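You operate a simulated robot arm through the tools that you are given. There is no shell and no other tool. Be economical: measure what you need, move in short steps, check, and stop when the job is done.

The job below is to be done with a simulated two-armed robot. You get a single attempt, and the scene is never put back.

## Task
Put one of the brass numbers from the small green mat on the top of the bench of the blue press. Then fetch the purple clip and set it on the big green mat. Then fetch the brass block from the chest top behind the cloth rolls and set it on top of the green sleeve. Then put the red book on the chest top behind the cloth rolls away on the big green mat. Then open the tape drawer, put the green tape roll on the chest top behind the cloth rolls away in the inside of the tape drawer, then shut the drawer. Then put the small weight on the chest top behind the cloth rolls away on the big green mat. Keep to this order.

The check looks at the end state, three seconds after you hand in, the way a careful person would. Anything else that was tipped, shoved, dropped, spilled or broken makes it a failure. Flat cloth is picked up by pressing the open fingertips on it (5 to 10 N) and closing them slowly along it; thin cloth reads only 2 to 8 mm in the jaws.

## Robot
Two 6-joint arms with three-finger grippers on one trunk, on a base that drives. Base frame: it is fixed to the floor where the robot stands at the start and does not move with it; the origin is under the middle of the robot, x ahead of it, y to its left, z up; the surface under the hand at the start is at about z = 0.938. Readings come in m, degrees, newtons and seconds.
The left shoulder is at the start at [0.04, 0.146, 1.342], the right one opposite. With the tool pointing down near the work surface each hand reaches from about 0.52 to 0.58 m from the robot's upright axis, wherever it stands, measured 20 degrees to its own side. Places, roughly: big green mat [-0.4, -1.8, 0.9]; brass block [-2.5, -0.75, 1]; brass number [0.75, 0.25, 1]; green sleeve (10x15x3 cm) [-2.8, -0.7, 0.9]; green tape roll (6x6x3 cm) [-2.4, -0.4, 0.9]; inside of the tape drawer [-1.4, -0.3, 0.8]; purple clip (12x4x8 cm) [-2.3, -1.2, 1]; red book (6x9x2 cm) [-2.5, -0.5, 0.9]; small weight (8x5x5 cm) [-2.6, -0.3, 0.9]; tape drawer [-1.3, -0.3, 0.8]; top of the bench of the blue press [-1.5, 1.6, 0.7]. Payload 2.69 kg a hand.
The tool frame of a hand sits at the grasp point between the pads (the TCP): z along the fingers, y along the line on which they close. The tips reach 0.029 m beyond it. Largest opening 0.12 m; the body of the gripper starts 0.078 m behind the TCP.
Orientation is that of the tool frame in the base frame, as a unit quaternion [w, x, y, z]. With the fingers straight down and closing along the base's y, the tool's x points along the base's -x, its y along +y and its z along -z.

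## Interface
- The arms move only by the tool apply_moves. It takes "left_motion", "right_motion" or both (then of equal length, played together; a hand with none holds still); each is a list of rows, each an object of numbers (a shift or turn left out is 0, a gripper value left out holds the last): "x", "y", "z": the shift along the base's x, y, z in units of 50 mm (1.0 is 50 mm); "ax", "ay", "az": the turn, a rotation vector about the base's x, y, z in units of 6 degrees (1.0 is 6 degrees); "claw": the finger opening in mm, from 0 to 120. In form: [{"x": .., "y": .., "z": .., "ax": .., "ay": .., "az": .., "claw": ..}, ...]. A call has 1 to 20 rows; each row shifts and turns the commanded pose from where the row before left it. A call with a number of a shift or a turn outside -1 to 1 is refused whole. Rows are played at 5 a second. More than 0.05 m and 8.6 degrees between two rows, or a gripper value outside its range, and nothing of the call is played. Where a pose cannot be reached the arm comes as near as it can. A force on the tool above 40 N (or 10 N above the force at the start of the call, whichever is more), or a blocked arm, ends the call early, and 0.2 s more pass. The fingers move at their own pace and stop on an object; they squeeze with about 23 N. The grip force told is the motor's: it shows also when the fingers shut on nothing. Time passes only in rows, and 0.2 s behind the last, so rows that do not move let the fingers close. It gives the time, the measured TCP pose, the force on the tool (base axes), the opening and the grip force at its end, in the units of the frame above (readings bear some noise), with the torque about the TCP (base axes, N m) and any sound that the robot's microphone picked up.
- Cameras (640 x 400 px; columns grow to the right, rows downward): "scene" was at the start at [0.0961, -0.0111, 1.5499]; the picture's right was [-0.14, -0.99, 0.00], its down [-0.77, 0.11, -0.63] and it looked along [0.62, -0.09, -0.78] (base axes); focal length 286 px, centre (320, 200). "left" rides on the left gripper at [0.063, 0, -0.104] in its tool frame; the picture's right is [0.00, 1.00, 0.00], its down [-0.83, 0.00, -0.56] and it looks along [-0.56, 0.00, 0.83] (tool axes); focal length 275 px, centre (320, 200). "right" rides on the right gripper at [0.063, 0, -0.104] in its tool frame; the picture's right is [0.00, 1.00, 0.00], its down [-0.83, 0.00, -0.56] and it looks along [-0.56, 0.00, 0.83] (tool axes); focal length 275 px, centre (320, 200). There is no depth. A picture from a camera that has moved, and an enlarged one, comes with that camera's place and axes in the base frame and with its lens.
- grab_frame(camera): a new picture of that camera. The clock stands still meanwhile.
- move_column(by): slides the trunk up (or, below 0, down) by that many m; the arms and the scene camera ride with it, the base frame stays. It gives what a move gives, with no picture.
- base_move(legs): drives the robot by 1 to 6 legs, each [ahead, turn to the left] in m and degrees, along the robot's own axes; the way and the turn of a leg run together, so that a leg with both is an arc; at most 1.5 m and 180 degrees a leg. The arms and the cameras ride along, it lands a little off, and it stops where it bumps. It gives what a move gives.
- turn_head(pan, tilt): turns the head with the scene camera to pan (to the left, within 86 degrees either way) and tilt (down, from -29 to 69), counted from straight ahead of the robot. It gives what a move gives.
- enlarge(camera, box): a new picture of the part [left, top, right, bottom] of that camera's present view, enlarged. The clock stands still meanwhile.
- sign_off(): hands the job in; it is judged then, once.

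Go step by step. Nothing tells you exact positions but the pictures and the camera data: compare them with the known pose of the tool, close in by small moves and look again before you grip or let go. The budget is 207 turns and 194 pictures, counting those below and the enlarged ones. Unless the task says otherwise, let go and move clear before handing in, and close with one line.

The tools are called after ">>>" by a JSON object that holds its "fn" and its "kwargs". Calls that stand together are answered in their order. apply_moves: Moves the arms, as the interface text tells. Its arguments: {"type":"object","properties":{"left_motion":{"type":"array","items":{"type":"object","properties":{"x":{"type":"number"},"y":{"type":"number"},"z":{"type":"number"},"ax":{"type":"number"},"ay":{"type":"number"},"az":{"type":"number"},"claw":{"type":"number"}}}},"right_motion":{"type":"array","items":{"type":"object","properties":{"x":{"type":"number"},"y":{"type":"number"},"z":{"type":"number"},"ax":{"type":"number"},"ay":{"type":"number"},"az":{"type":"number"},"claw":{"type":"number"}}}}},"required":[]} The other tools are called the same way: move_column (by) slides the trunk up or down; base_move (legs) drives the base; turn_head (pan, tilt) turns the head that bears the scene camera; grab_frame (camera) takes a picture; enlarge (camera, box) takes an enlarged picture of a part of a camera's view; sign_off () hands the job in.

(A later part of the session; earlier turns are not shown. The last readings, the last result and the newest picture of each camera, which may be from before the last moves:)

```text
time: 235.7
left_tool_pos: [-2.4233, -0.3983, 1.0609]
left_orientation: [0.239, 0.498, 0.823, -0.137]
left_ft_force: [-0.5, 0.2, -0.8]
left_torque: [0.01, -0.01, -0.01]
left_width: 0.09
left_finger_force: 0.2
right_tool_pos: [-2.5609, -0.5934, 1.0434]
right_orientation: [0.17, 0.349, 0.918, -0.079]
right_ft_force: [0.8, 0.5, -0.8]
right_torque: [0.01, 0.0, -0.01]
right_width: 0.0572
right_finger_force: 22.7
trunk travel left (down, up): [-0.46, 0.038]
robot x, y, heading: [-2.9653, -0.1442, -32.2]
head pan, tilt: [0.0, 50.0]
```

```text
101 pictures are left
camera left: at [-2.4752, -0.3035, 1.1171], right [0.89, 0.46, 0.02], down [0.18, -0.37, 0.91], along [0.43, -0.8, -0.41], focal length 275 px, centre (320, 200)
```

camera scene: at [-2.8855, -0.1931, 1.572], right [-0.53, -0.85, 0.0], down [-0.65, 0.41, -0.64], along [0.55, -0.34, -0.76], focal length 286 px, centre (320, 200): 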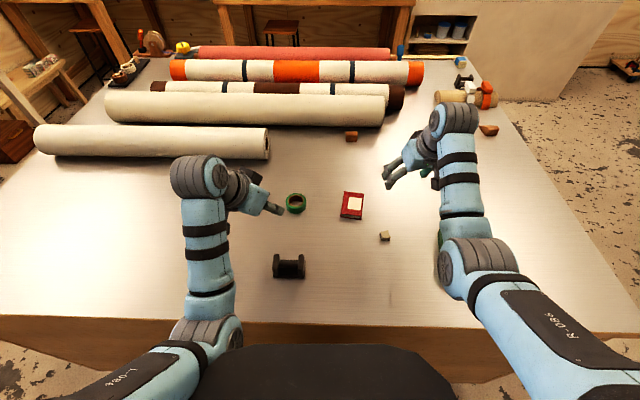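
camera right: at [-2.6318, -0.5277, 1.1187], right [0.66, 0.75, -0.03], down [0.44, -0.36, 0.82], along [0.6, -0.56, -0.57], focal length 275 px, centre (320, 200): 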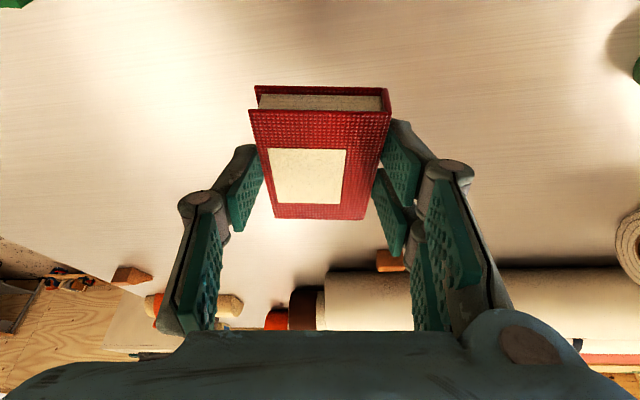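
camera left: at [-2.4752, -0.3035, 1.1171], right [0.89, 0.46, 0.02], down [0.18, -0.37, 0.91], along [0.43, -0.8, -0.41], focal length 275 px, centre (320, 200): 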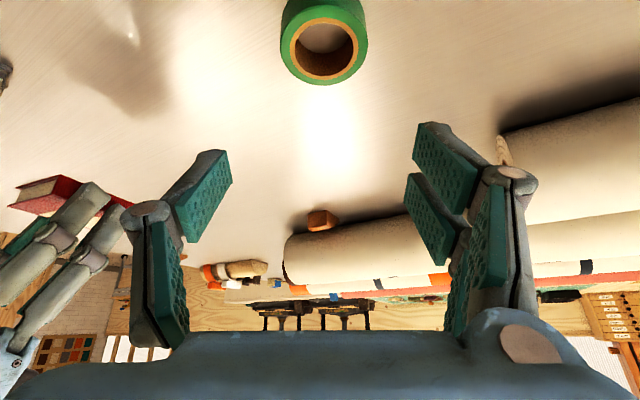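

Centred. Descend.

>>> {"fn": "apply_moves", "kwargs": {"left_motion": [{"x": 0.06, "y": 0.08, "z": -0.6}, {"z": -0.7}, {"z": -0.5}, {}]}}

>>> {"fn": "grab_frame", "kwargs": {"camera": "left"}}

```text
time: 236.7
left_tool_pos: [-2.4208, -0.3942, 0.9721]
left_orientation: [0.238, 0.498, 0.823, -0.136]
left_ft_force: [-0.6, -0.9, 0.2]
left_torque: [0.01, -0.02, -0.03]
left_width: 0.09
left_finger_force: 0.2
right_tool_pos: [-2.56, -0.5946, 1.0443]
right_orientation: [0.169, 0.349, 0.919, -0.079]
right_ft_force: [0.6, 0.4, -0.9]
right_torque: [0.0, 0.03, 0.0]
right_width: 0.0577
right_finger_force: 23.1
trunk travel left (down, up): [-0.46, 0.038]
robot x, y, heading: [-2.965, -0.1402, -31.9]
head pan, tilt: [0.0, 50.0]
```

```text
100 pictures are left
camera left: at [-2.4723, -0.299, 1.0263], right [0.89, 0.46, 0.02], down [0.18, -0.37, 0.91], along [0.43, -0.8, -0.41], focal length 275 px, centre (320, 200)
```

left: 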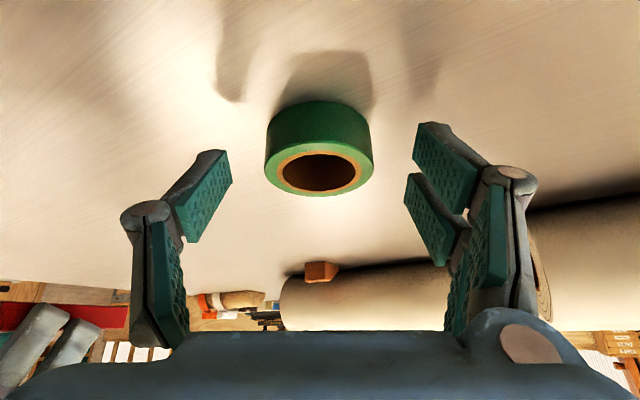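

Lower 8 mm and close on the roll.

>>> {"fn": "apply_moves", "kwargs": {"left_motion": [{"z": -0.16}, {"claw": 45}, {"claw": 45}, {}, {}]}}

>>> {"fn": "grab_frame", "kwargs": {"camera": "left"}}

```text
time: 237.9
left_tool_pos: [-2.4204, -0.3939, 0.9644]
left_orientation: [0.239, 0.498, 0.823, -0.136]
left_ft_force: [2.1, -0.1, 4.7]
left_torque: [0.03, -0.13, 0.0]
left_width: 0.0571
left_finger_force: 23.5
right_tool_pos: [-2.5614, -0.5923, 1.0439]
right_orientation: [0.17, 0.348, 0.919, -0.079]
right_ft_force: [-0.1, -0.3, -0.7]
right_torque: [0.03, -0.01, 0.01]
right_width: 0.0573
right_finger_force: 22.9
trunk travel left (down, up): [-0.46, 0.038]
robot x, y, heading: [-2.9636, -0.1416, -31.9]
head pan, tilt: [0.0, 50.0]
```

```text
99 pictures are left
camera left: at [-2.4721, -0.2987, 1.0192], right [0.89, 0.46, 0.02], down [0.18, -0.37, 0.91], along [0.43, -0.8, -0.41], focal length 275 px, centre (320, 200)
```

left: 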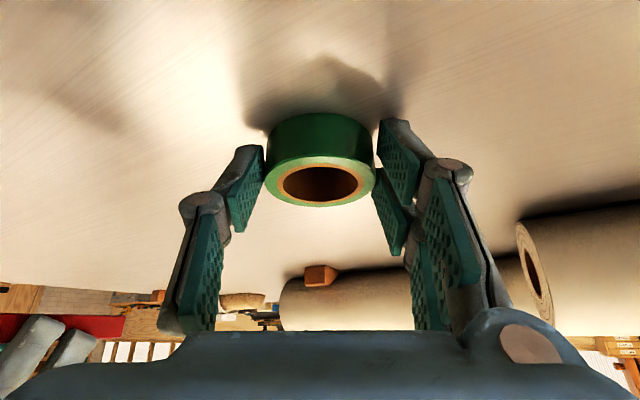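

Roll held at 57 mm. Lift it, raise the trunk, and drive round the far end to the mat with both items.

>>> {"fn": "apply_moves", "kwargs": {"left_motion": [{"z": 0.3}, {"z": 0.6}, {"z": 0.6}, {"z": 0.3}, {}]}}

>>> {"fn": "move_column", "kwargs": {"by": 0.037}}

>>> {"fn": "base_move", "kwargs": {"legs": [[-0.36, 0], [0, -91.5], [1.2, 0], [0, 90], [1.2, 0], [1.2, 0]]}}

>>> {"fn": "grab_frame", "kwargs": {"camera": "scene"}}

```text
time: 239.1
left_tool_pos: [-2.4215, -0.3943, 1.0538]
left_orientation: [0.238, 0.498, 0.823, -0.135]
left_ft_force: [0.2, -0.2, -0.7]
left_torque: [0.03, -0.01, -0.03]
left_width: 0.0569
left_finger_force: 23.4
right_tool_pos: [-2.5608, -0.5936, 1.0437]
right_orientation: [0.169, 0.348, 0.919, -0.078]
right_ft_force: [-0.4, 0.5, -0.6]
right_torque: [0.0, 0.01, 0.01]
right_width: 0.0574
right_finger_force: 22.7
trunk travel left (down, up): [-0.46, 0.038]
robot x, y, heading: [-2.9654, -0.1419, -32.1]
head pan, tilt: [0.0, 50.0]
```

```text
time: 239.9
left_tool_pos: [-2.4206, -0.3946, 1.0912]
left_orientation: [0.238, 0.498, 0.823, -0.136]
left_ft_force: [-0.6, 0.0, -0.9]
left_torque: [-0.01, -0.01, -0.02]
left_width: 0.0568
left_finger_force: 23.0
right_tool_pos: [-2.5623, -0.5933, 1.0805]
right_orientation: [0.17, 0.348, 0.919, -0.079]
right_ft_force: [-0.3, 0.3, -0.4]
right_torque: [0.02, 0.0, 0.01]
right_width: 0.0575
right_finger_force: 23.0
trunk travel left (down, up): [-0.497, 0.001]
robot x, y, heading: [-2.9671, -0.1431, -32.0]
head pan, tilt: [0.0, 50.0]
```

```text
time: 267.0
left_tool_pos: [-1.4049, -2.5691, 1.0898]
left_orientation: [0.236, 0.513, 0.813, -0.14]
left_ft_force: [0.1, 0.0, -0.1]
left_torque: [0.03, -0.03, 0.03]
left_width: 0.0566
left_finger_force: 22.7
right_tool_pos: [-1.5524, -2.7634, 1.0804]
right_orientation: [0.168, 0.365, 0.912, -0.082]
right_ft_force: [0.0, 0.2, -1.2]
right_torque: [0.02, -0.03, 0.02]
right_width: 0.0573
right_finger_force: 22.8
trunk travel left (down, up): [-0.497, 0.001]
robot x, y, heading: [-1.9374, -2.2961, -34.2]
head pan, tilt: [0.0, 50.0]
```

```text
98 pictures are left
camera scene: at [-1.859, -2.3522, 1.5785], right [-0.56, -0.83, 0.0], down [-0.63, 0.43, -0.64], along [0.53, -0.36, -0.77], focal length 286 px, centre (320, 200)
```

scene: 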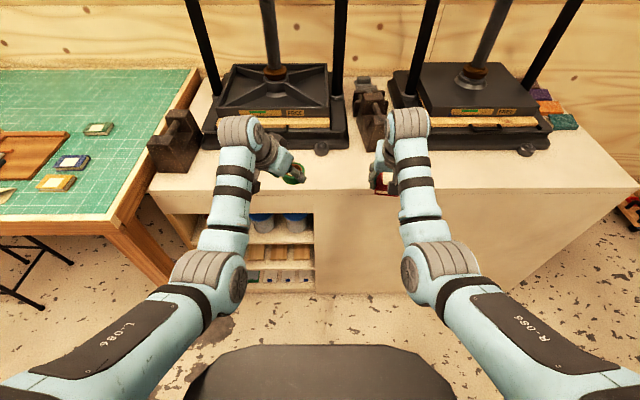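

Hands are near the press cabinet, so I'll back up a bit before turning, then drive up the aisle to the mat.

>>> {"fn": "base_move", "kwargs": {"legs": [[-0.2, 0], [0, 81.4], [1.1, 0], [0.44, 0], [0, -80.7]]}}

>>> {"fn": "grab_frame", "kwargs": {"camera": "scene"}}

>>> {"fn": "grab_frame", "kwargs": {"camera": "right"}}

```text
time: 283.0
left_tool_pos: [-0.5227, -1.3142, 1.0895]
left_orientation: [0.237, 0.507, 0.817, -0.139]
left_ft_force: [0.7, -0.4, -0.9]
left_torque: [0.01, 0.01, 0.02]
left_width: 0.057
left_finger_force: 22.9
right_tool_pos: [-0.6684, -1.5112, 1.0811]
right_orientation: [0.169, 0.358, 0.915, -0.08]
right_ft_force: [0.7, -0.4, -1.7]
right_torque: [0.01, 0.0, 0.03]
right_width: 0.0576
right_finger_force: 23.0
trunk travel left (down, up): [-0.497, 0.001]
robot x, y, heading: [-1.0625, -1.0525, -33.6]
head pan, tilt: [0.0, 50.0]
```

```text
97 pictures are left
camera scene: at [-0.98, -1.1044, 1.5784], right [-0.55, -0.83, 0.0], down [-0.64, 0.42, -0.64], along [0.54, -0.35, -0.77], focal length 286 px, centre (320, 200)
```

scene: 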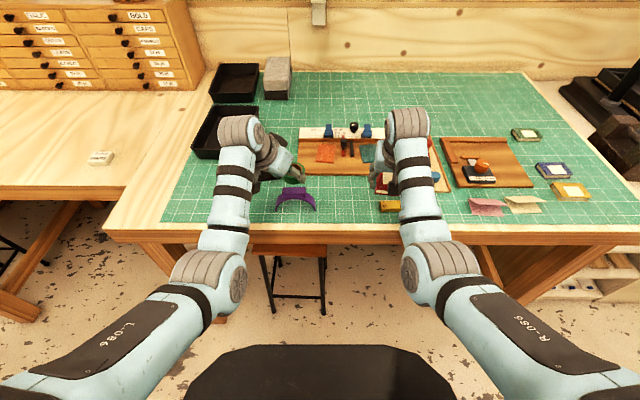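

```text
96 pictures are left
camera right: at [-0.7366, -1.4435, 1.1545], right [0.68, 0.73, -0.03], down [0.43, -0.37, 0.82], along [0.59, -0.57, -0.57], focal length 275 px, centre (320, 200)
```

right: 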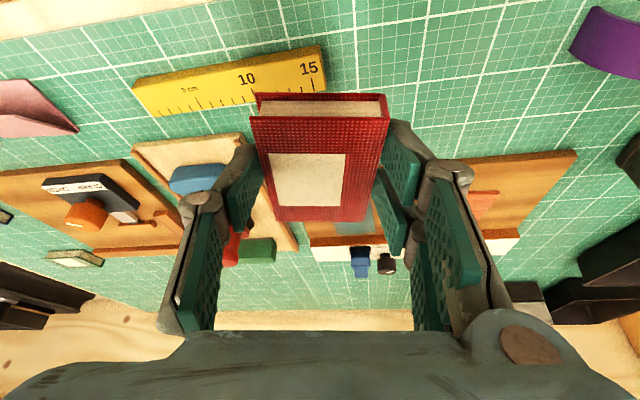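

The clear strip between the clip and the yellow ruler fits the book; target centre (-0.568, -1.465). I'll roll ahead 6 cm, move the left hand aside, and bring the book over.

>>> {"fn": "base_move", "kwargs": {"legs": [[0.06, 0]]}}

>>> {"fn": "apply_moves", "kwargs": {"left_motion": [{"x": 0.5, "y": 0.75}, {"x": 0.5, "y": 0.75}, {}, {}, {}], "right_motion": [{}, {"x": 0.24, "y": 0.43}, {"x": 0.24, "y": 0.43}, {"x": 0.24, "y": 0.43}, {"x": 0.22, "y": 0.43}]}}

>>> {"fn": "grab_frame", "kwargs": {"camera": "scene"}}

>>> {"fn": "grab_frame", "kwargs": {"camera": "right"}}

```text
time: 284.0
left_tool_pos: [-0.4793, -1.3457, 1.0922]
left_orientation: [0.24, 0.507, 0.816, -0.138]
left_ft_force: [2.5, -2.9, -4.4]
left_torque: [0.06, 0.1, -0.04]
left_width: 0.0567
left_finger_force: 22.8
right_tool_pos: [-0.6227, -1.54, 1.0807]
right_orientation: [0.171, 0.36, 0.914, -0.08]
right_ft_force: [1.6, -0.4, -3.3]
right_torque: [0.01, 0.19, -0.08]
right_width: 0.0573
right_finger_force: 22.6
trunk travel left (down, up): [-0.497, 0.001]
robot x, y, heading: [-1.0115, -1.0831, -33.5]
head pan, tilt: [0.0, 50.0]
```

```text
time: 285.2
left_tool_pos: [-0.4252, -1.2699, 1.0913]
left_orientation: [0.238, 0.507, 0.817, -0.14]
left_ft_force: [0.2, 0.1, -0.6]
left_torque: [-0.02, 0.07, -0.05]
left_width: 0.0567
left_finger_force: 22.7
right_tool_pos: [-0.577, -1.4598, 1.0797]
right_orientation: [0.17, 0.363, 0.912, -0.086]
right_ft_force: [0.1, 0.3, -1.1]
right_torque: [0.01, 0.04, 0.01]
right_width: 0.057
right_finger_force: 23.0
trunk travel left (down, up): [-0.497, 0.001]
robot x, y, heading: [-1.0134, -1.0851, -33.5]
head pan, tilt: [0.0, 50.0]
```

```text
95 pictures are left
camera scene: at [-0.9256, -1.1384, 1.5781], right [-0.55, -0.83, 0.0], down [-0.64, 0.42, -0.64], along [0.53, -0.35, -0.77], focal length 286 px, centre (320, 200)
```

scene: 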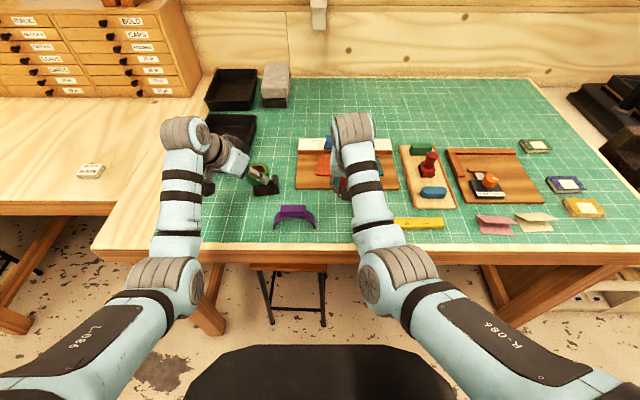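

```text
94 pictures are left
camera right: at [-0.6452, -1.3923, 1.1546], right [0.69, 0.73, -0.04], down [0.43, -0.37, 0.82], along [0.58, -0.58, -0.57], focal length 275 px, centre (320, 200)
```

right: 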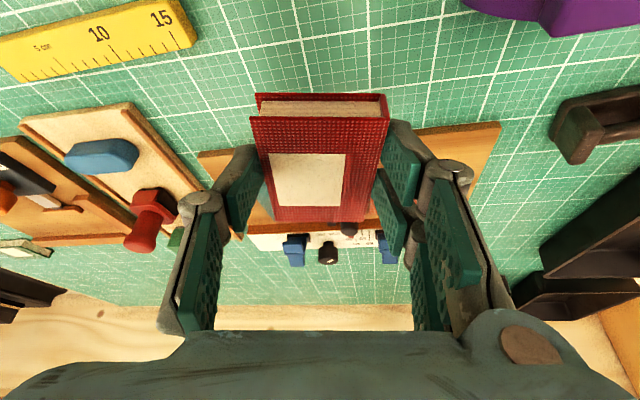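

Position is good. Lower the book.

>>> {"fn": "apply_moves", "kwargs": {"right_motion": [{"z": -0.6}, {"z": -0.6}, {"z": -0.6}, {}]}}

>>> {"fn": "grab_frame", "kwargs": {"camera": "right"}}

```text
time: 286.2
left_tool_pos: [-0.4293, -1.27, 1.0932]
left_orientation: [0.24, 0.507, 0.816, -0.138]
left_ft_force: [-0.6, 0.1, 0.0]
left_torque: [0.03, -0.01, -0.02]
left_width: 0.0568
left_finger_force: 23.0
right_tool_pos: [-0.5768, -1.4528, 0.9907]
right_orientation: [0.171, 0.359, 0.914, -0.08]
right_ft_force: [-0.7, -0.5, -1.0]
right_torque: [0.03, -0.02, 0.01]
right_width: 0.0575
right_finger_force: 23.1
trunk travel left (down, up): [-0.497, 0.001]
robot x, y, heading: [-1.012, -1.0853, -33.4]
head pan, tilt: [0.0, 50.0]
```

```text
93 pictures are left
camera right: at [-0.6469, -1.3856, 1.066], right [0.68, 0.73, -0.02], down [0.43, -0.37, 0.82], along [0.59, -0.57, -0.57], focal length 275 px, centre (320, 200)
```

right: 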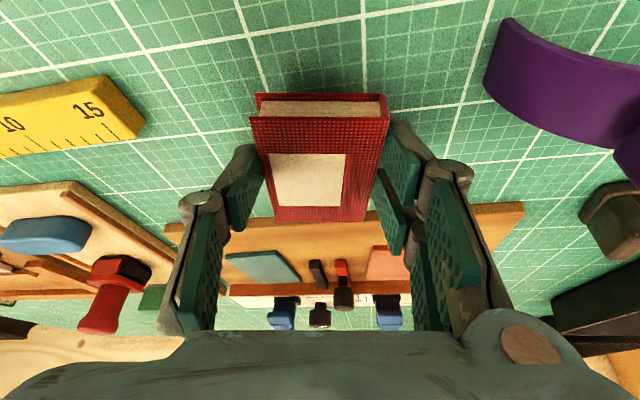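

Continue slowly to contact.

>>> {"fn": "apply_moves", "kwargs": {"right_motion": [{"z": -0.12}, {"z": -0.1}, {"z": -0.08}, {}]}}

>>> {"fn": "enlarge", "kwargs": {"camera": "right", "box": [220, 60, 460, 240]}}

```text
time: 287.2
left_tool_pos: [-0.4293, -1.2703, 1.0933]
left_orientation: [0.24, 0.506, 0.817, -0.139]
left_ft_force: [-0.3, 0.1, -0.6]
left_torque: [0.0, -0.01, -0.01]
left_width: 0.0566
left_finger_force: 23.0
right_tool_pos: [-0.5768, -1.4531, 0.9771]
right_orientation: [0.171, 0.359, 0.914, -0.081]
right_ft_force: [-0.3, -0.1, -0.9]
right_torque: [0.02, 0.01, 0.0]
right_width: 0.0573
right_finger_force: 22.4
trunk travel left (down, up): [-0.497, 0.001]
robot x, y, heading: [-1.0128, -1.0875, -33.5]
head pan, tilt: [0.0, 50.0]
```

```text
2.22 times, centred on (340, 150) of right
camera zoom: at [-0.6459, -1.3861, 1.0515], right [0.68, 0.73, -0.02], down [0.43, -0.37, 0.82], along [0.59, -0.57, -0.57], focal length 612 px, centre (276, 311)
```

zoom: 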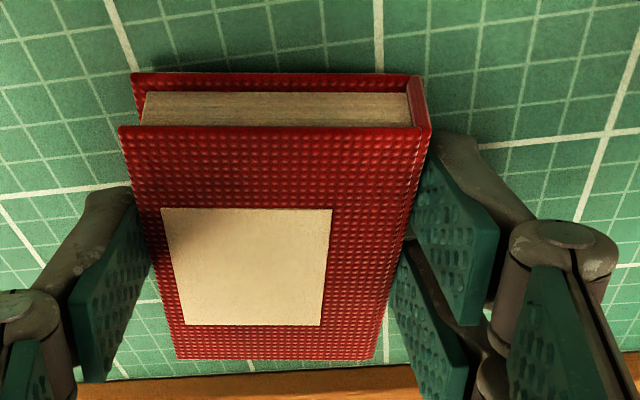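

>>> {"fn": "apply_moves", "kwargs": {"right_motion": [{"z": -0.06}, {"z": -0.05}, {}]}}

```text
time: 288.0
left_tool_pos: [-0.4289, -1.2681, 1.0936]
left_orientation: [0.24, 0.507, 0.816, -0.138]
left_ft_force: [0.6, -1.0, 0.4]
left_torque: [0.02, 0.02, 0.01]
left_width: 0.0567
left_finger_force: 23.4
right_tool_pos: [-0.5758, -1.4535, 0.9712]
right_orientation: [0.173, 0.359, 0.913, -0.08]
right_ft_force: [0.9, -0.1, 6.4]
right_torque: [0.25, -0.04, -0.03]
right_width: 0.0575
right_finger_force: 23.2
trunk travel left (down, up): [-0.497, 0.001]
robot x, y, heading: [-1.0149, -1.0832, -33.3]
head pan, tilt: [0.0, 50.0]
```

Contact (6 N). Release and rise.

>>> {"fn": "apply_moves", "kwargs": {"right_motion": [{"claw": 68}, {"claw": 80}, {}, {"z": 0.4}, {"z": 0.6}, {"z": 0.6}, {"z": 0.6}, {}]}}

>>> {"fn": "grab_frame", "kwargs": {"camera": "right"}}

```text
time: 289.8
left_tool_pos: [-0.4299, -1.2695, 1.0939]
left_orientation: [0.24, 0.507, 0.816, -0.139]
left_ft_force: [0.8, -0.1, -0.8]
left_torque: [0.06, 0.03, -0.02]
left_width: 0.0566
left_finger_force: 22.9
right_tool_pos: [-0.5787, -1.4597, 1.0828]
right_orientation: [0.172, 0.362, 0.912, -0.084]
right_ft_force: [-0.1, -0.1, -0.5]
right_torque: [-0.02, -0.01, 0.04]
right_width: 0.0801
right_finger_force: 0.0
trunk travel left (down, up): [-0.497, 0.001]
robot x, y, heading: [-1.0088, -1.0829, -33.4]
head pan, tilt: [0.0, 50.0]
```

```text
91 pictures are left
camera right: at [-0.6471, -1.3915, 1.1565], right [0.69, 0.73, -0.03], down [0.43, -0.37, 0.83], along [0.59, -0.58, -0.56], focal length 275 px, centre (320, 200)
```

right: 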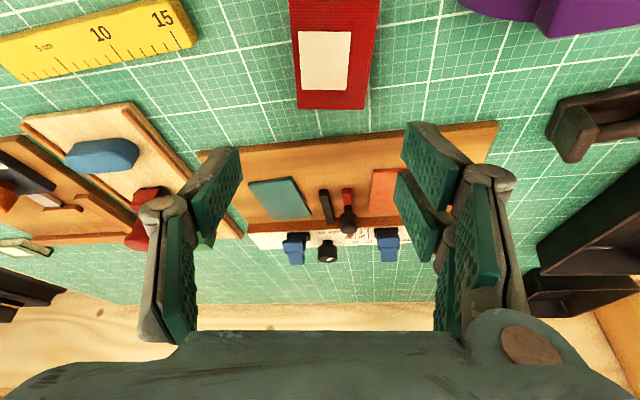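

The book lies on the mat. Now the tape drawer: turn to look at the chest's drawer face.

>>> {"fn": "base_move", "kwargs": {"legs": [[0, 90]]}}

>>> {"fn": "turn_head", "kwargs": {"pan": 70, "tilt": 45}}

>>> {"fn": "grab_frame", "kwargs": {"camera": "scene"}}

>>> {"fn": "turn_head", "kwargs": {"pan": 30, "tilt": 40}}

>>> {"fn": "grab_frame", "kwargs": {"camera": "scene"}}

```text
time: 294.0
left_tool_pos: [-0.8228, -0.5042, 1.0931]
left_orientation: [0.268, -0.214, 0.937, 0.07]
left_ft_force: [-0.6, 0.1, 0.3]
left_torque: [-0.02, 0.02, 0.03]
left_width: 0.0566
left_finger_force: 23.1
right_tool_pos: [-0.6339, -0.6556, 1.0811]
right_orientation: [0.18, -0.385, 0.903, 0.059]
right_ft_force: [0.1, -0.1, -0.1]
right_torque: [-0.02, 0.04, 0.0]
right_width: 0.0799
right_finger_force: 0.0
trunk travel left (down, up): [-0.497, 0.001]
robot x, y, heading: [-1.0151, -1.0854, 56.1]
head pan, tilt: [0.0, 50.0]
```

```text
time: 295.4
left_tool_pos: [-0.8233, -0.5034, 1.0925]
left_orientation: [0.268, -0.214, 0.937, 0.07]
left_ft_force: [-0.3, 0.4, 0.1]
left_torque: [0.02, -0.01, -0.01]
left_width: 0.0562
left_finger_force: 23.6
right_tool_pos: [-0.6318, -0.6542, 1.0809]
right_orientation: [0.181, -0.385, 0.903, 0.059]
right_ft_force: [0.3, 0.7, 0.6]
right_torque: [0.0, 0.0, 0.0]
right_width: 0.0801
right_finger_force: 0.1
trunk travel left (down, up): [-0.497, 0.001]
robot x, y, heading: [-1.014, -1.0868, 55.9]
head pan, tilt: [70.0, 45.0]
```

```text
90 pictures are left
camera scene: at [-1.0479, -1.0015, 1.5853], right [0.81, 0.59, 0.0], down [0.42, -0.57, -0.71], along [-0.42, 0.57, -0.71], focal length 286 px, centre (320, 200)
```

scene: 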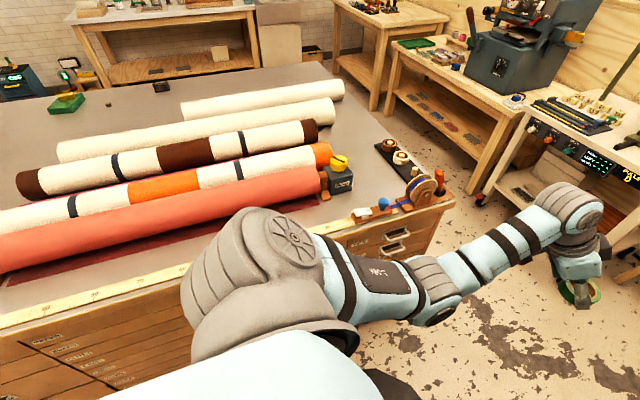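

```text
time: 296.5
left_tool_pos: [-0.824, -0.5038, 1.0916]
left_orientation: [0.268, -0.214, 0.937, 0.069]
left_ft_force: [-0.3, 0.5, -0.4]
left_torque: [0.0, 0.0, 0.02]
left_width: 0.0567
left_finger_force: 22.6
right_tool_pos: [-0.6323, -0.6546, 1.0793]
right_orientation: [0.182, -0.386, 0.902, 0.06]
right_ft_force: [0.0, 0.3, 0.4]
right_torque: [0.0, -0.04, 0.02]
right_width: 0.0801
right_finger_force: 0.1
trunk travel left (down, up): [-0.497, 0.001]
robot x, y, heading: [-1.0114, -1.0872, 56.3]
head pan, tilt: [30.0, 40.0]
```

```text
89 pictures are left
camera scene: at [-0.9944, -0.9825, 1.5926], right [1.0, -0.07, 0.0], down [-0.04, -0.64, -0.77], along [0.05, 0.76, -0.64], focal length 286 px, centre (320, 200)
```

scene: 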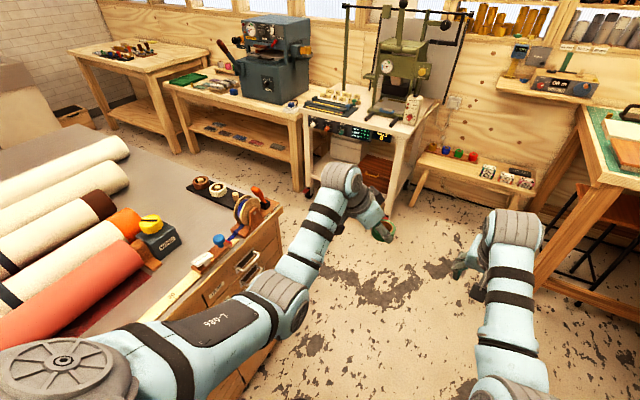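

The drawers near the chest's corner have metal pulls. I'll drive to stand squarely in front of them.

>>> {"fn": "base_move", "kwargs": {"legs": [[0, -16.7], [0.52, 0], [0, 107]]}}

>>> {"fn": "turn_head", "kwargs": {"pan": 0, "tilt": 45}}

>>> {"fn": "grab_frame", "kwargs": {"camera": "scene"}}

```text
time: 305.0
left_tool_pos: [-1.193, -0.5714, 1.0935]
left_orientation: [-0.138, 0.817, -0.506, -0.24]
left_ft_force: [-0.2, -0.6, -0.6]
left_torque: [0.02, 0.0, -0.02]
left_width: 0.0565
left_finger_force: 23.0
right_tool_pos: [-1.0428, -0.3796, 1.0799]
right_orientation: [-0.085, 0.913, -0.36, -0.17]
right_ft_force: [-0.2, -0.4, -0.6]
right_torque: [0.01, 0.03, -0.03]
right_width: 0.0799
right_finger_force: 0.1
trunk travel left (down, up): [-0.497, 0.001]
robot x, y, heading: [-0.6076, -0.754, 146.9]
head pan, tilt: [30.0, 40.0]
```

```text
time: 305.9
left_tool_pos: [-1.1936, -0.5731, 1.0931]
left_orientation: [-0.138, 0.818, -0.505, -0.24]
left_ft_force: [-0.3, -0.2, 0.0]
left_torque: [-0.03, 0.02, 0.01]
left_width: 0.0563
left_finger_force: 22.8
right_tool_pos: [-1.0415, -0.3797, 1.0798]
right_orientation: [-0.085, 0.913, -0.36, -0.17]
right_ft_force: [-0.2, 0.2, -1.0]
right_torque: [0.02, -0.03, 0.0]
right_width: 0.0799
right_finger_force: 0.1
trunk travel left (down, up): [-0.497, 0.001]
robot x, y, heading: [-0.6122, -0.7551, 147.0]
head pan, tilt: [0.0, 45.0]
```

```text
88 pictures are left
camera scene: at [-0.6934, -0.6978, 1.5853], right [0.55, 0.84, 0.0], down [0.59, -0.39, -0.71], along [-0.59, 0.39, -0.71], focal length 286 px, centre (320, 200)
```

scene: 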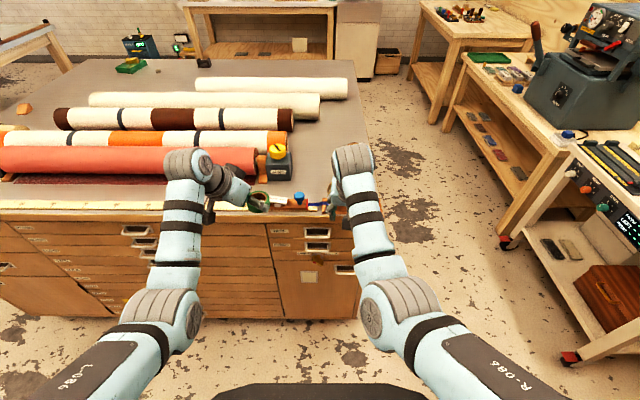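

>>> {"fn": "enlarge", "kwargs": {"camera": "scene", "box": [200, 180, 380, 320]}}

>>> {"fn": "enlarge", "kwargs": {"camera": "scene", "box": [0, 180, 200, 320]}}

```text
2.86 times, centred on (290, 250) of scene
camera zoom: at [-0.6934, -0.6978, 1.5853], right [0.55, 0.84, 0.0], down [0.59, -0.39, -0.71], along [-0.59, 0.39, -0.71], focal length 818 px, centre (406, 57)
```

zoom: 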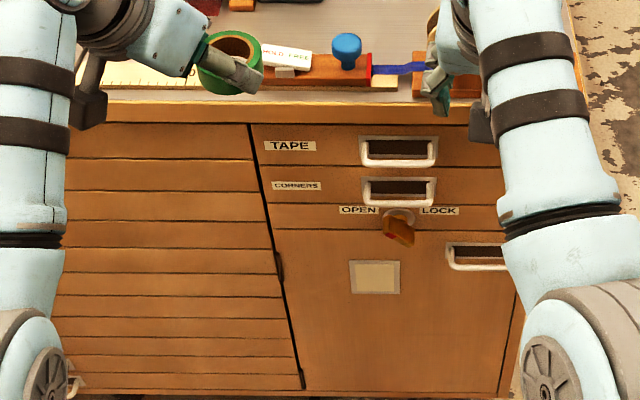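

```text
2.86 times, centred on (100, 250) of scene
camera zoom: at [-0.6934, -0.6978, 1.5853], right [0.55, 0.84, 0.0], down [0.59, -0.39, -0.71], along [-0.59, 0.39, -0.71], focal length 818 px, centre (949, 57)
```

zoom: 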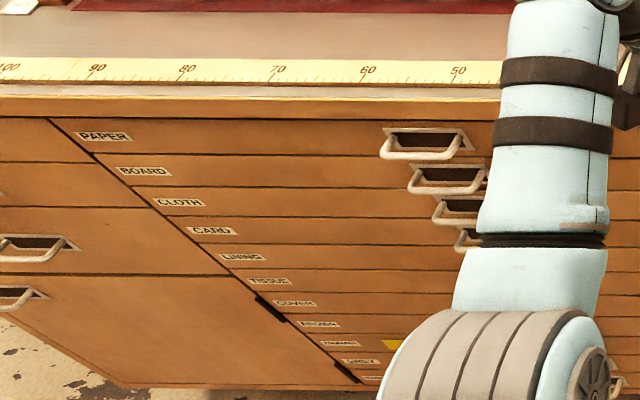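

The TAPE drawer is top right, with a pull bar at roughly (-1.184, -0.385, 0.83). I'll shift the base 10 cm to my left so the right hand lines up with the pull.

>>> {"fn": "base_move", "kwargs": {"legs": [[0, 89.5], [0.1, 0], [0, -90]]}}

>>> {"fn": "turn_head", "kwargs": {"pan": 0, "tilt": 50}}

>>> {"fn": "grab_frame", "kwargs": {"camera": "scene"}}

>>> {"fn": "grab_frame", "kwargs": {"camera": "right"}}

```text
time: 314.8
left_tool_pos: [-1.2445, -0.6428, 1.0928]
left_orientation: [-0.141, 0.812, -0.514, -0.237]
left_ft_force: [0.1, 0.5, -0.2]
left_torque: [0.02, 0.03, 0.01]
left_width: 0.0565
left_finger_force: 23.0
right_tool_pos: [-1.0904, -0.4531, 1.081]
right_orientation: [-0.087, 0.909, -0.37, -0.17]
right_ft_force: [-0.2, 0.1, 0.3]
right_torque: [0.01, 0.02, 0.02]
right_width: 0.0799
right_finger_force: 0.0
trunk travel left (down, up): [-0.497, 0.001]
robot x, y, heading: [-0.6638, -0.8387, 145.7]
head pan, tilt: [0.0, 45.0]
```

```text
time: 315.4
left_tool_pos: [-1.2438, -0.6426, 1.0921]
left_orientation: [-0.14, 0.813, -0.513, -0.238]
left_ft_force: [0.4, -0.9, -0.6]
left_torque: [-0.01, -0.02, 0.0]
left_width: 0.0561
left_finger_force: 23.0
right_tool_pos: [-1.0899, -0.4535, 1.0803]
right_orientation: [-0.088, 0.908, -0.372, -0.17]
right_ft_force: [0.6, 0.7, 0.0]
right_torque: [0.0, 0.01, 0.03]
right_width: 0.08
right_finger_force: 0.1
trunk travel left (down, up): [-0.497, 0.001]
robot x, y, heading: [-0.6645, -0.8343, 145.8]
head pan, tilt: [0.0, 50.0]
```

```text
85 pictures are left
camera scene: at [-0.7438, -0.7817, 1.5784], right [0.56, 0.83, 0.0], down [0.63, -0.43, -0.64], along [-0.53, 0.36, -0.77], focal length 286 px, centre (320, 200)
```

scene: 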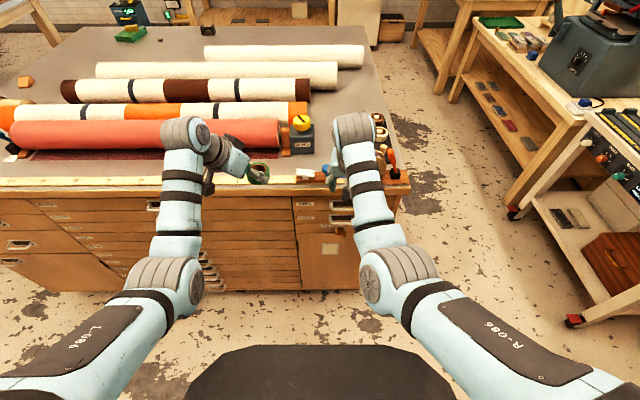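

```text
84 pictures are left
camera right: at [-1.0219, -0.523, 1.1547], right [-0.7, -0.71, -0.04], down [-0.42, 0.37, 0.83], along [-0.58, 0.59, -0.56], focal length 275 px, centre (320, 200)
```

right: 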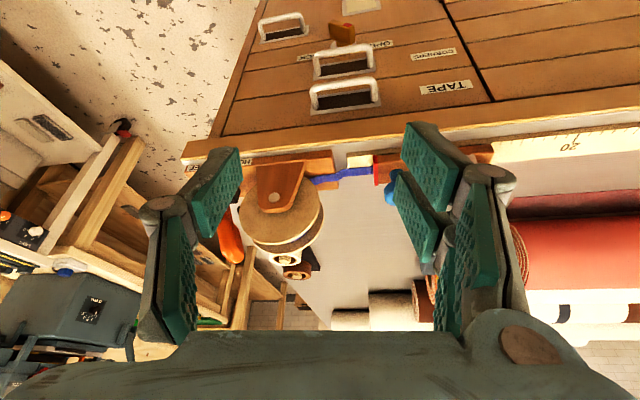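

The pull bar triangulates to about a point (-1.19, -0.387, 0.822), protruding ~4 cm. I'll roll and tilt the right hand so its fingers approach at 45° and close in the vertical plane around the bar.

>>> {"fn": "apply_moves", "kwargs": {"right_motion": [{"ax": 0.482, "ay": -0.1765, "az": 0.845, "claw": 50}, {"ax": 0.482, "ay": -0.1765, "az": 0.845}, {"ax": 0.482, "ay": -0.1765, "az": 0.845}, {"ax": 0.482, "ay": -0.1765, "az": 0.845}, {"ax": 0.482, "ay": -0.1765, "az": 0.845}, {"ax": 0.482, "ay": -0.1765, "az": 0.845}, {"ax": 0.482, "ay": -0.1765, "az": 0.845}, {"ax": 0.482, "ay": -0.1765, "az": 0.845}, {"ax": 0.482, "ay": -0.1765, "az": 0.845}, {"ax": 0.482, "ay": -0.1765, "az": 0.845}, {"ax": 0.482, "ay": -0.1765, "az": 0.845}, {"ax": 0.482, "ay": -0.1765, "az": 0.845}, {"ax": 0.482, "ay": -0.1765, "az": 0.845}, {"ax": 0.482, "ay": -0.1765, "az": 0.845}, {"ax": 0.482, "ay": -0.1765, "az": 0.845}, {"ax": 0.482, "ay": -0.1765, "az": 0.845}, {"ax": 0.482, "ay": -0.1765, "az": 0.845}, {}]}}

>>> {"fn": "grab_frame", "kwargs": {"camera": "scene"}}

>>> {"fn": "grab_frame", "kwargs": {"camera": "right"}}

```text
time: 319.4
left_tool_pos: [-1.2449, -0.6426, 1.0922]
left_orientation: [-0.14, 0.813, -0.514, -0.237]
left_ft_force: [0.6, -0.9, -0.7]
left_torque: [-0.02, 0.01, -0.02]
left_width: 0.0562
left_finger_force: 23.1
right_tool_pos: [-1.0773, -0.3923, 1.086]
right_orientation: [-0.365, 0.811, 0.432, -0.15]
right_ft_force: [-0.5, 0.8, 0.7]
right_torque: [0.03, 0.04, 0.0]
right_width: 0.05
right_finger_force: 0.0
right hand out of reach, approached as far as the arm can: row 4, 5, 7, 9
trunk travel left (down, up): [-0.497, 0.001]
robot x, y, heading: [-0.6645, -0.8369, 145.5]
head pan, tilt: [0.0, 50.0]
stopped in row 18 (right hand): the arm was blocked; the commanded pose is now the measured one
```

```text
83 pictures are left
camera scene: at [-0.7437, -0.7814, 1.5784], right [0.56, 0.83, 0.0], down [0.63, -0.43, -0.64], along [-0.53, 0.36, -0.77], focal length 286 px, centre (320, 200)
```

scene: 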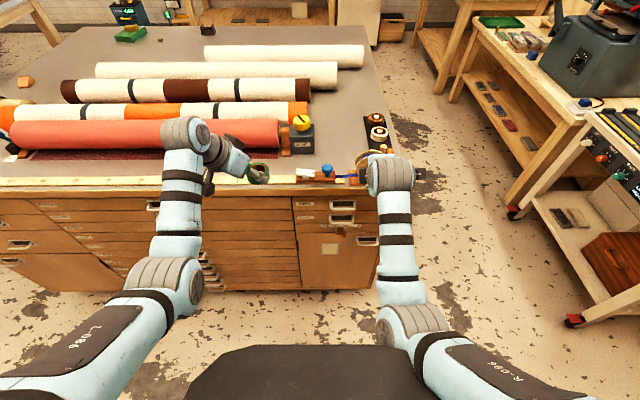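

```text
82 pictures are left
camera right: at [-0.9817, -0.3895, 1.1634], right [0.59, -0.36, -0.72], down [-0.17, -0.93, 0.32], along [-0.79, -0.06, -0.61], focal length 275 px, centre (320, 200)
```

right: 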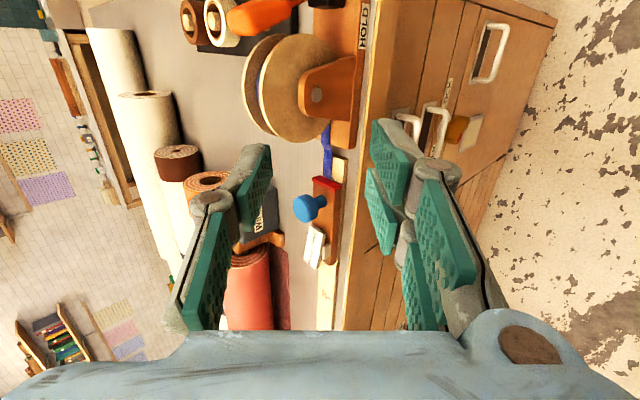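

The right hand is now oriented properly. I'll raise the left hand with the roll, then lower the trunk so the right hand comes to the pull's height.

>>> {"fn": "apply_moves", "kwargs": {"left_motion": [{"ax": 0.5635, "ay": 0.826, "z": 0.5}, {"ax": 0.5635, "ay": 0.826, "z": 0.5}, {"ax": 0.5635, "ay": 0.826, "z": 0.5}, {"z": 0.6}, {"z": 0.6}, {}]}}

>>> {"fn": "move_column", "kwargs": {"by": -0.15}}

>>> {"fn": "grab_frame", "kwargs": {"camera": "scene"}}

>>> {"fn": "grab_frame", "kwargs": {"camera": "right"}}

```text
time: 320.8
left_tool_pos: [-1.2434, -0.6431, 1.2286]
left_orientation: [-0.144, 0.759, -0.505, -0.385]
left_ft_force: [-0.5, 0.5, -1.6]
left_torque: [-0.03, 0.0, 0.02]
left_width: 0.0562
left_finger_force: 22.9
right_tool_pos: [-1.077, -0.3924, 1.0838]
right_orientation: [-0.365, 0.811, 0.432, -0.149]
right_ft_force: [0.1, -0.4, 0.8]
right_torque: [-0.02, 0.03, 0.01]
right_width: 0.05
right_finger_force: 0.0
trunk travel left (down, up): [-0.497, 0.001]
robot x, y, heading: [-0.6615, -0.835, 145.8]
head pan, tilt: [0.0, 50.0]
```

```text
time: 322.6
left_tool_pos: [-1.2439, -0.6426, 1.0781]
left_orientation: [-0.144, 0.759, -0.505, -0.385]
left_ft_force: [0.7, -0.4, 0.0]
left_torque: [-0.02, -0.03, -0.02]
left_width: 0.0562
left_finger_force: 23.1
right_tool_pos: [-1.077, -0.3922, 0.934]
right_orientation: [-0.364, 0.812, 0.431, -0.148]
right_ft_force: [1.0, 0.4, 0.3]
right_torque: [-0.01, -0.01, -0.01]
right_width: 0.05
right_finger_force: 0.1
trunk travel left (down, up): [-0.347, 0.151]
robot x, y, heading: [-0.6645, -0.8336, 145.6]
head pan, tilt: [0.0, 50.0]
```

```text
81 pictures are left
camera scene: at [-0.7436, -0.7815, 1.4282], right [0.56, 0.83, 0.0], down [0.63, -0.43, -0.64], along [-0.53, 0.36, -0.77], focal length 286 px, centre (320, 200)
```

scene: 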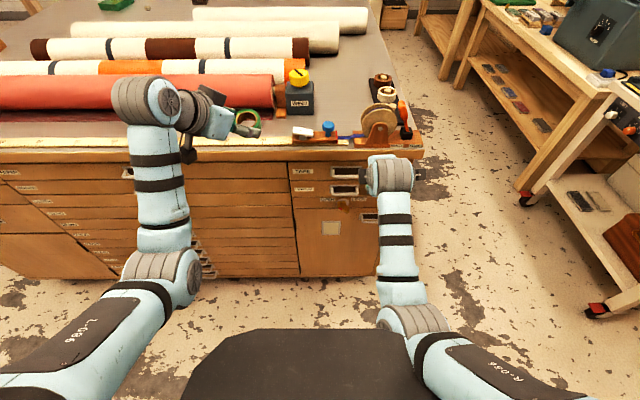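

```text
80 pictures are left
camera right: at [-0.9811, -0.3899, 1.0119], right [0.59, -0.36, -0.72], down [-0.17, -0.93, 0.32], along [-0.78, -0.06, -0.62], focal length 275 px, centre (320, 200)
```

right: 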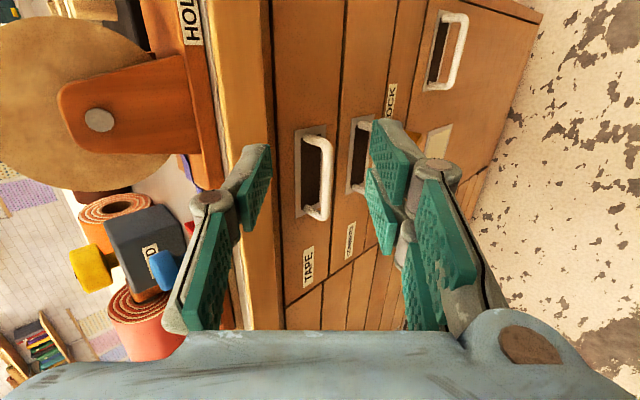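

The bail pull is clearly visible. I'll approach to a standoff in line with the bar.

>>> {"fn": "apply_moves", "kwargs": {"right_motion": [{"x": -0.49, "y": -0.17, "z": -0.39, "claw": 40}, {"x": -0.49, "y": -0.17, "z": -0.39}, {"x": -0.48, "y": -0.16, "z": -0.4}, {}]}}

>>> {"fn": "grab_frame", "kwargs": {"camera": "right"}}

>>> {"fn": "grab_frame", "kwargs": {"camera": "scene"}}

```text
time: 323.6
left_tool_pos: [-1.2428, -0.6418, 1.079]
left_orientation: [-0.145, 0.759, -0.505, -0.385]
left_ft_force: [-0.1, -0.1, -0.2]
left_torque: [-0.05, -0.02, -0.02]
left_width: 0.0559
left_finger_force: 22.6
right_tool_pos: [-1.151, -0.4186, 0.8763]
right_orientation: [-0.366, 0.811, 0.431, -0.15]
right_ft_force: [0.4, -0.2, -0.1]
right_torque: [0.0, -0.02, 0.01]
right_width: 0.0399
right_finger_force: 0.1
trunk travel left (down, up): [-0.347, 0.151]
robot x, y, heading: [-0.661, -0.8369, 145.7]
head pan, tilt: [0.0, 50.0]
```

```text
79 pictures are left
camera right: at [-1.0556, -0.4159, 0.9539], right [0.59, -0.36, -0.72], down [-0.17, -0.93, 0.32], along [-0.79, -0.07, -0.61], focal length 275 px, centre (320, 200)
```

right: 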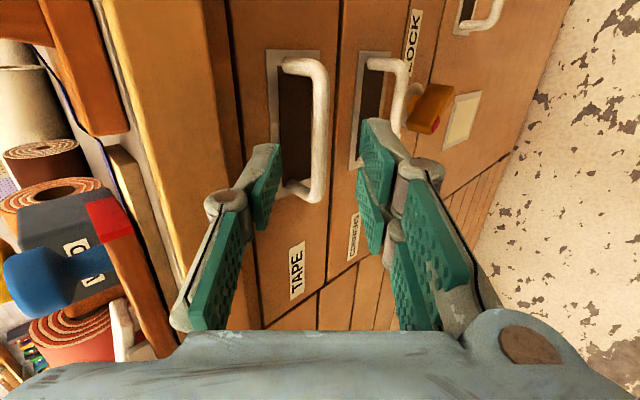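

```text
78 pictures are left
camera scene: at [-0.7434, -0.7816, 1.4283], right [0.56, 0.83, 0.0], down [0.63, -0.43, -0.64], along [-0.53, 0.36, -0.77], focal length 286 px, centre (320, 200)
```

scene: 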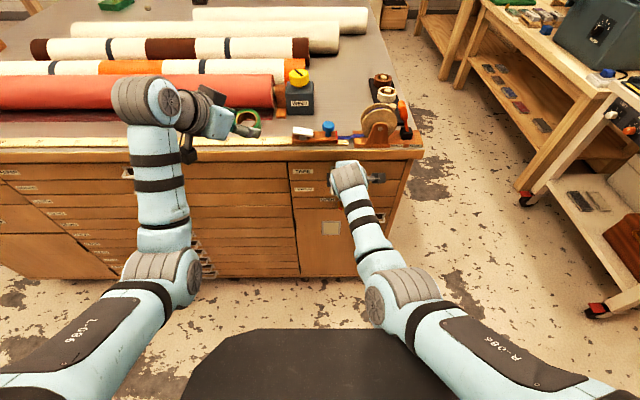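

The bar lies exactly between the open fingers. Advance 5 cm along the fingers.

>>> {"fn": "apply_moves", "kwargs": {"right_motion": [{"x": -0.28, "y": 0.2, "z": -0.34}, {"x": -0.28, "y": 0.2, "z": -0.34}, {}]}}

>>> {"fn": "grab_frame", "kwargs": {"camera": "right"}}

```text
time: 324.4
left_tool_pos: [-1.2434, -0.6422, 1.0787]
left_orientation: [-0.144, 0.759, -0.504, -0.386]
left_ft_force: [0.1, -0.2, -1.7]
left_torque: [-0.04, 0.0, 0.0]
left_width: 0.056
left_finger_force: 23.4
right_tool_pos: [-1.1705, -0.4067, 0.8455]
right_orientation: [-0.363, 0.812, 0.432, -0.153]
right_ft_force: [1.3, -2.2, 0.4]
right_torque: [0.0, 0.03, 0.05]
right_width: 0.0397
right_finger_force: 0.1
right hand out of reach, approached as far as the arm can: row 2
trunk travel left (down, up): [-0.347, 0.151]
robot x, y, heading: [-0.6635, -0.8356, 145.4]
head pan, tilt: [0.0, 50.0]
```

```text
77 pictures are left
camera right: at [-1.0742, -0.4023, 0.9234], right [0.59, -0.36, -0.72], down [-0.17, -0.93, 0.33], along [-0.79, -0.07, -0.61], focal length 275 px, centre (320, 200)
```

right: 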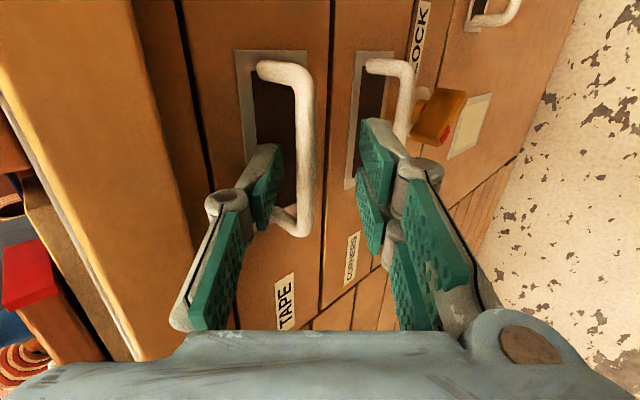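

Reach limit; the bar is just at the fingertips. I'll roll the base 2.5 cm ahead and lower slightly.

>>> {"fn": "base_move", "kwargs": {"legs": [[0.025, 0]]}}

>>> {"fn": "grab_frame", "kwargs": {"camera": "right"}}

```text
time: 325.2
left_tool_pos: [-1.2658, -0.6289, 1.0775]
left_orientation: [-0.144, 0.759, -0.504, -0.385]
left_ft_force: [-0.6, -0.2, -0.6]
left_torque: [-0.04, 0.0, 0.01]
left_width: 0.0561
left_finger_force: 22.6
right_tool_pos: [-1.1892, -0.3906, 0.8419]
right_orientation: [-0.36, 0.812, 0.433, -0.151]
right_ft_force: [10.7, -9.7, -20.4]
right_torque: [0.27, 0.1, 0.12]
right_width: 0.0339
right_finger_force: 0.1
trunk travel left (down, up): [-0.347, 0.151]
robot x, y, heading: [-0.6894, -0.8207, 145.7]
head pan, tilt: [0.0, 50.0]
```

```text
76 pictures are left
camera right: at [-1.0944, -0.3876, 0.92], right [0.6, -0.36, -0.71], down [-0.17, -0.93, 0.33], along [-0.78, -0.07, -0.62], focal length 275 px, centre (320, 200)
```

right: 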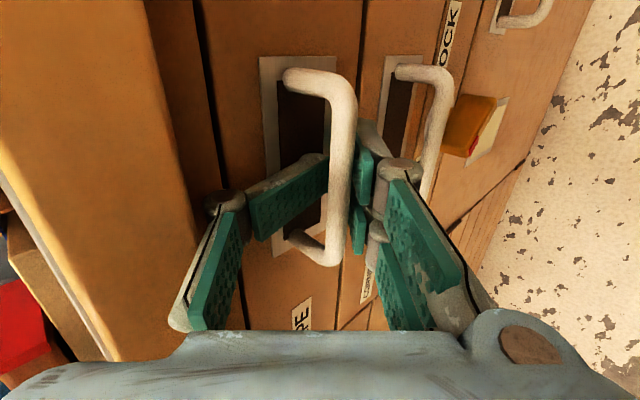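

The upper finger is behind the bar now. Close the grip.

>>> {"fn": "apply_moves", "kwargs": {"right_motion": [{"claw": 5}, {"claw": 3}, {}, {}]}}

>>> {"fn": "grab_frame", "kwargs": {"camera": "right"}}

```text
time: 326.2
left_tool_pos: [-1.2646, -0.6283, 1.0785]
left_orientation: [-0.144, 0.759, -0.505, -0.385]
left_ft_force: [-0.2, -0.1, -1.0]
left_torque: [-0.01, -0.01, -0.01]
left_width: 0.0563
left_finger_force: 23.0
right_tool_pos: [-1.1883, -0.3922, 0.8392]
right_orientation: [-0.358, 0.814, 0.433, -0.149]
right_ft_force: [16.1, -12.7, -26.2]
right_torque: [-0.26, 0.6, -0.32]
right_width: 0.0223
right_finger_force: 15.9
trunk travel left (down, up): [-0.347, 0.151]
robot x, y, heading: [-0.6851, -0.8216, 145.4]
head pan, tilt: [0.0, 50.0]
```

```text
75 pictures are left
camera right: at [-1.0932, -0.3883, 0.9186], right [0.6, -0.36, -0.71], down [-0.17, -0.93, 0.33], along [-0.78, -0.08, -0.62], focal length 275 px, centre (320, 200)
```

right: 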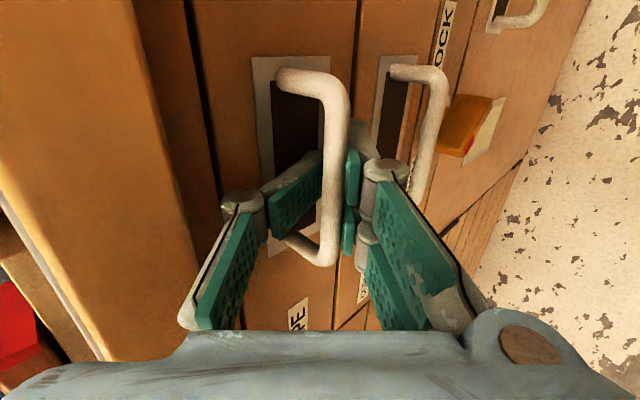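

The bar is captured. Pull by backing the base a few centimetres and check the drawer moves.

>>> {"fn": "base_move", "kwargs": {"legs": [[-0.06, 0]]}}

>>> {"fn": "grab_frame", "kwargs": {"camera": "right"}}

>>> {"fn": "grab_frame", "kwargs": {"camera": "scene"}}

```text
time: 327.4
left_tool_pos: [-1.2112, -0.6642, 1.0786]
left_orientation: [-0.144, 0.759, -0.504, -0.386]
left_ft_force: [-0.1, 1.0, 0.0]
left_torque: [0.0, -0.07, 0.01]
left_width: 0.0563
left_finger_force: 23.1
right_tool_pos: [-1.1346, -0.4284, 0.8409]
right_orientation: [-0.358, 0.814, 0.432, -0.151]
right_ft_force: [1.9, -0.7, 8.0]
right_torque: [-0.42, -0.12, -0.57]
right_width: 0.0097
right_finger_force: 35.6
trunk travel left (down, up): [-0.347, 0.151]
robot x, y, heading: [-0.6358, -0.8558, 145.6]
head pan, tilt: [0.0, 50.0]
stopped in leg 1: the force on the tool passed its limit at 48 N (the readings are from after the stop); the commanded pose is now the measured one
```

```text
74 pictures are left
camera right: at [-1.0394, -0.4245, 0.9196], right [0.6, -0.37, -0.71], down [-0.17, -0.93, 0.33], along [-0.78, -0.07, -0.62], focal length 275 px, centre (320, 200)
```

right: 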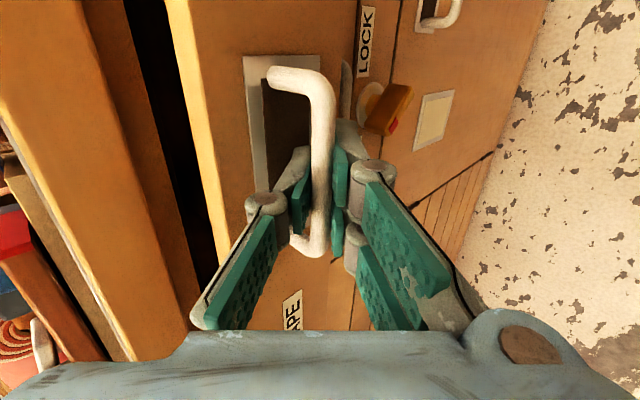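

```text
73 pictures are left
camera scene: at [-0.7105, -0.8039, 1.4284], right [0.56, 0.83, 0.0], down [0.63, -0.43, -0.64], along [-0.53, 0.36, -0.77], focal length 286 px, centre (320, 200)
```

scene: 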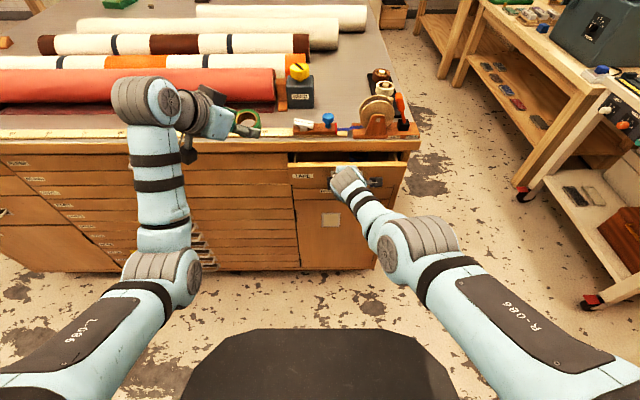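

The drawer is sliding out. Keep pulling.

>>> {"fn": "base_move", "kwargs": {"legs": [[-0.1, 0]]}}

>>> {"fn": "grab_frame", "kwargs": {"camera": "scene"}}

```text
time: 328.7
left_tool_pos: [-1.1476, -0.7159, 1.0793]
left_orientation: [-0.142, 0.762, -0.501, -0.386]
left_ft_force: [-0.4, 0.5, -0.6]
left_torque: [-0.03, -0.02, 0.0]
left_width: 0.0557
left_finger_force: 22.7
right_tool_pos: [-1.0689, -0.4733, 0.8412]
right_orientation: [-0.36, 0.813, 0.433, -0.146]
right_ft_force: [6.1, 10.3, 23.7]
right_torque: [-1.44, 0.77, 0.51]
right_width: 0.01
right_finger_force: 35.8
trunk travel left (down, up): [-0.347, 0.151]
robot x, y, heading: [-0.5725, -0.9059, 146.6]
head pan, tilt: [0.0, 50.0]
stopped in leg 1: the robot was blocked; the commanded pose is now the measured one
```

```text
72 pictures are left
camera scene: at [-0.6473, -0.8533, 1.4284], right [0.55, 0.83, 0.0], down [0.64, -0.42, -0.64], along [-0.54, 0.35, -0.77], focal length 286 px, centre (320, 200)
```

scene: 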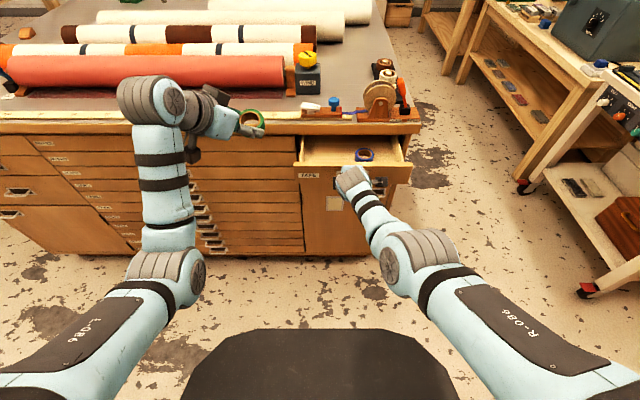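

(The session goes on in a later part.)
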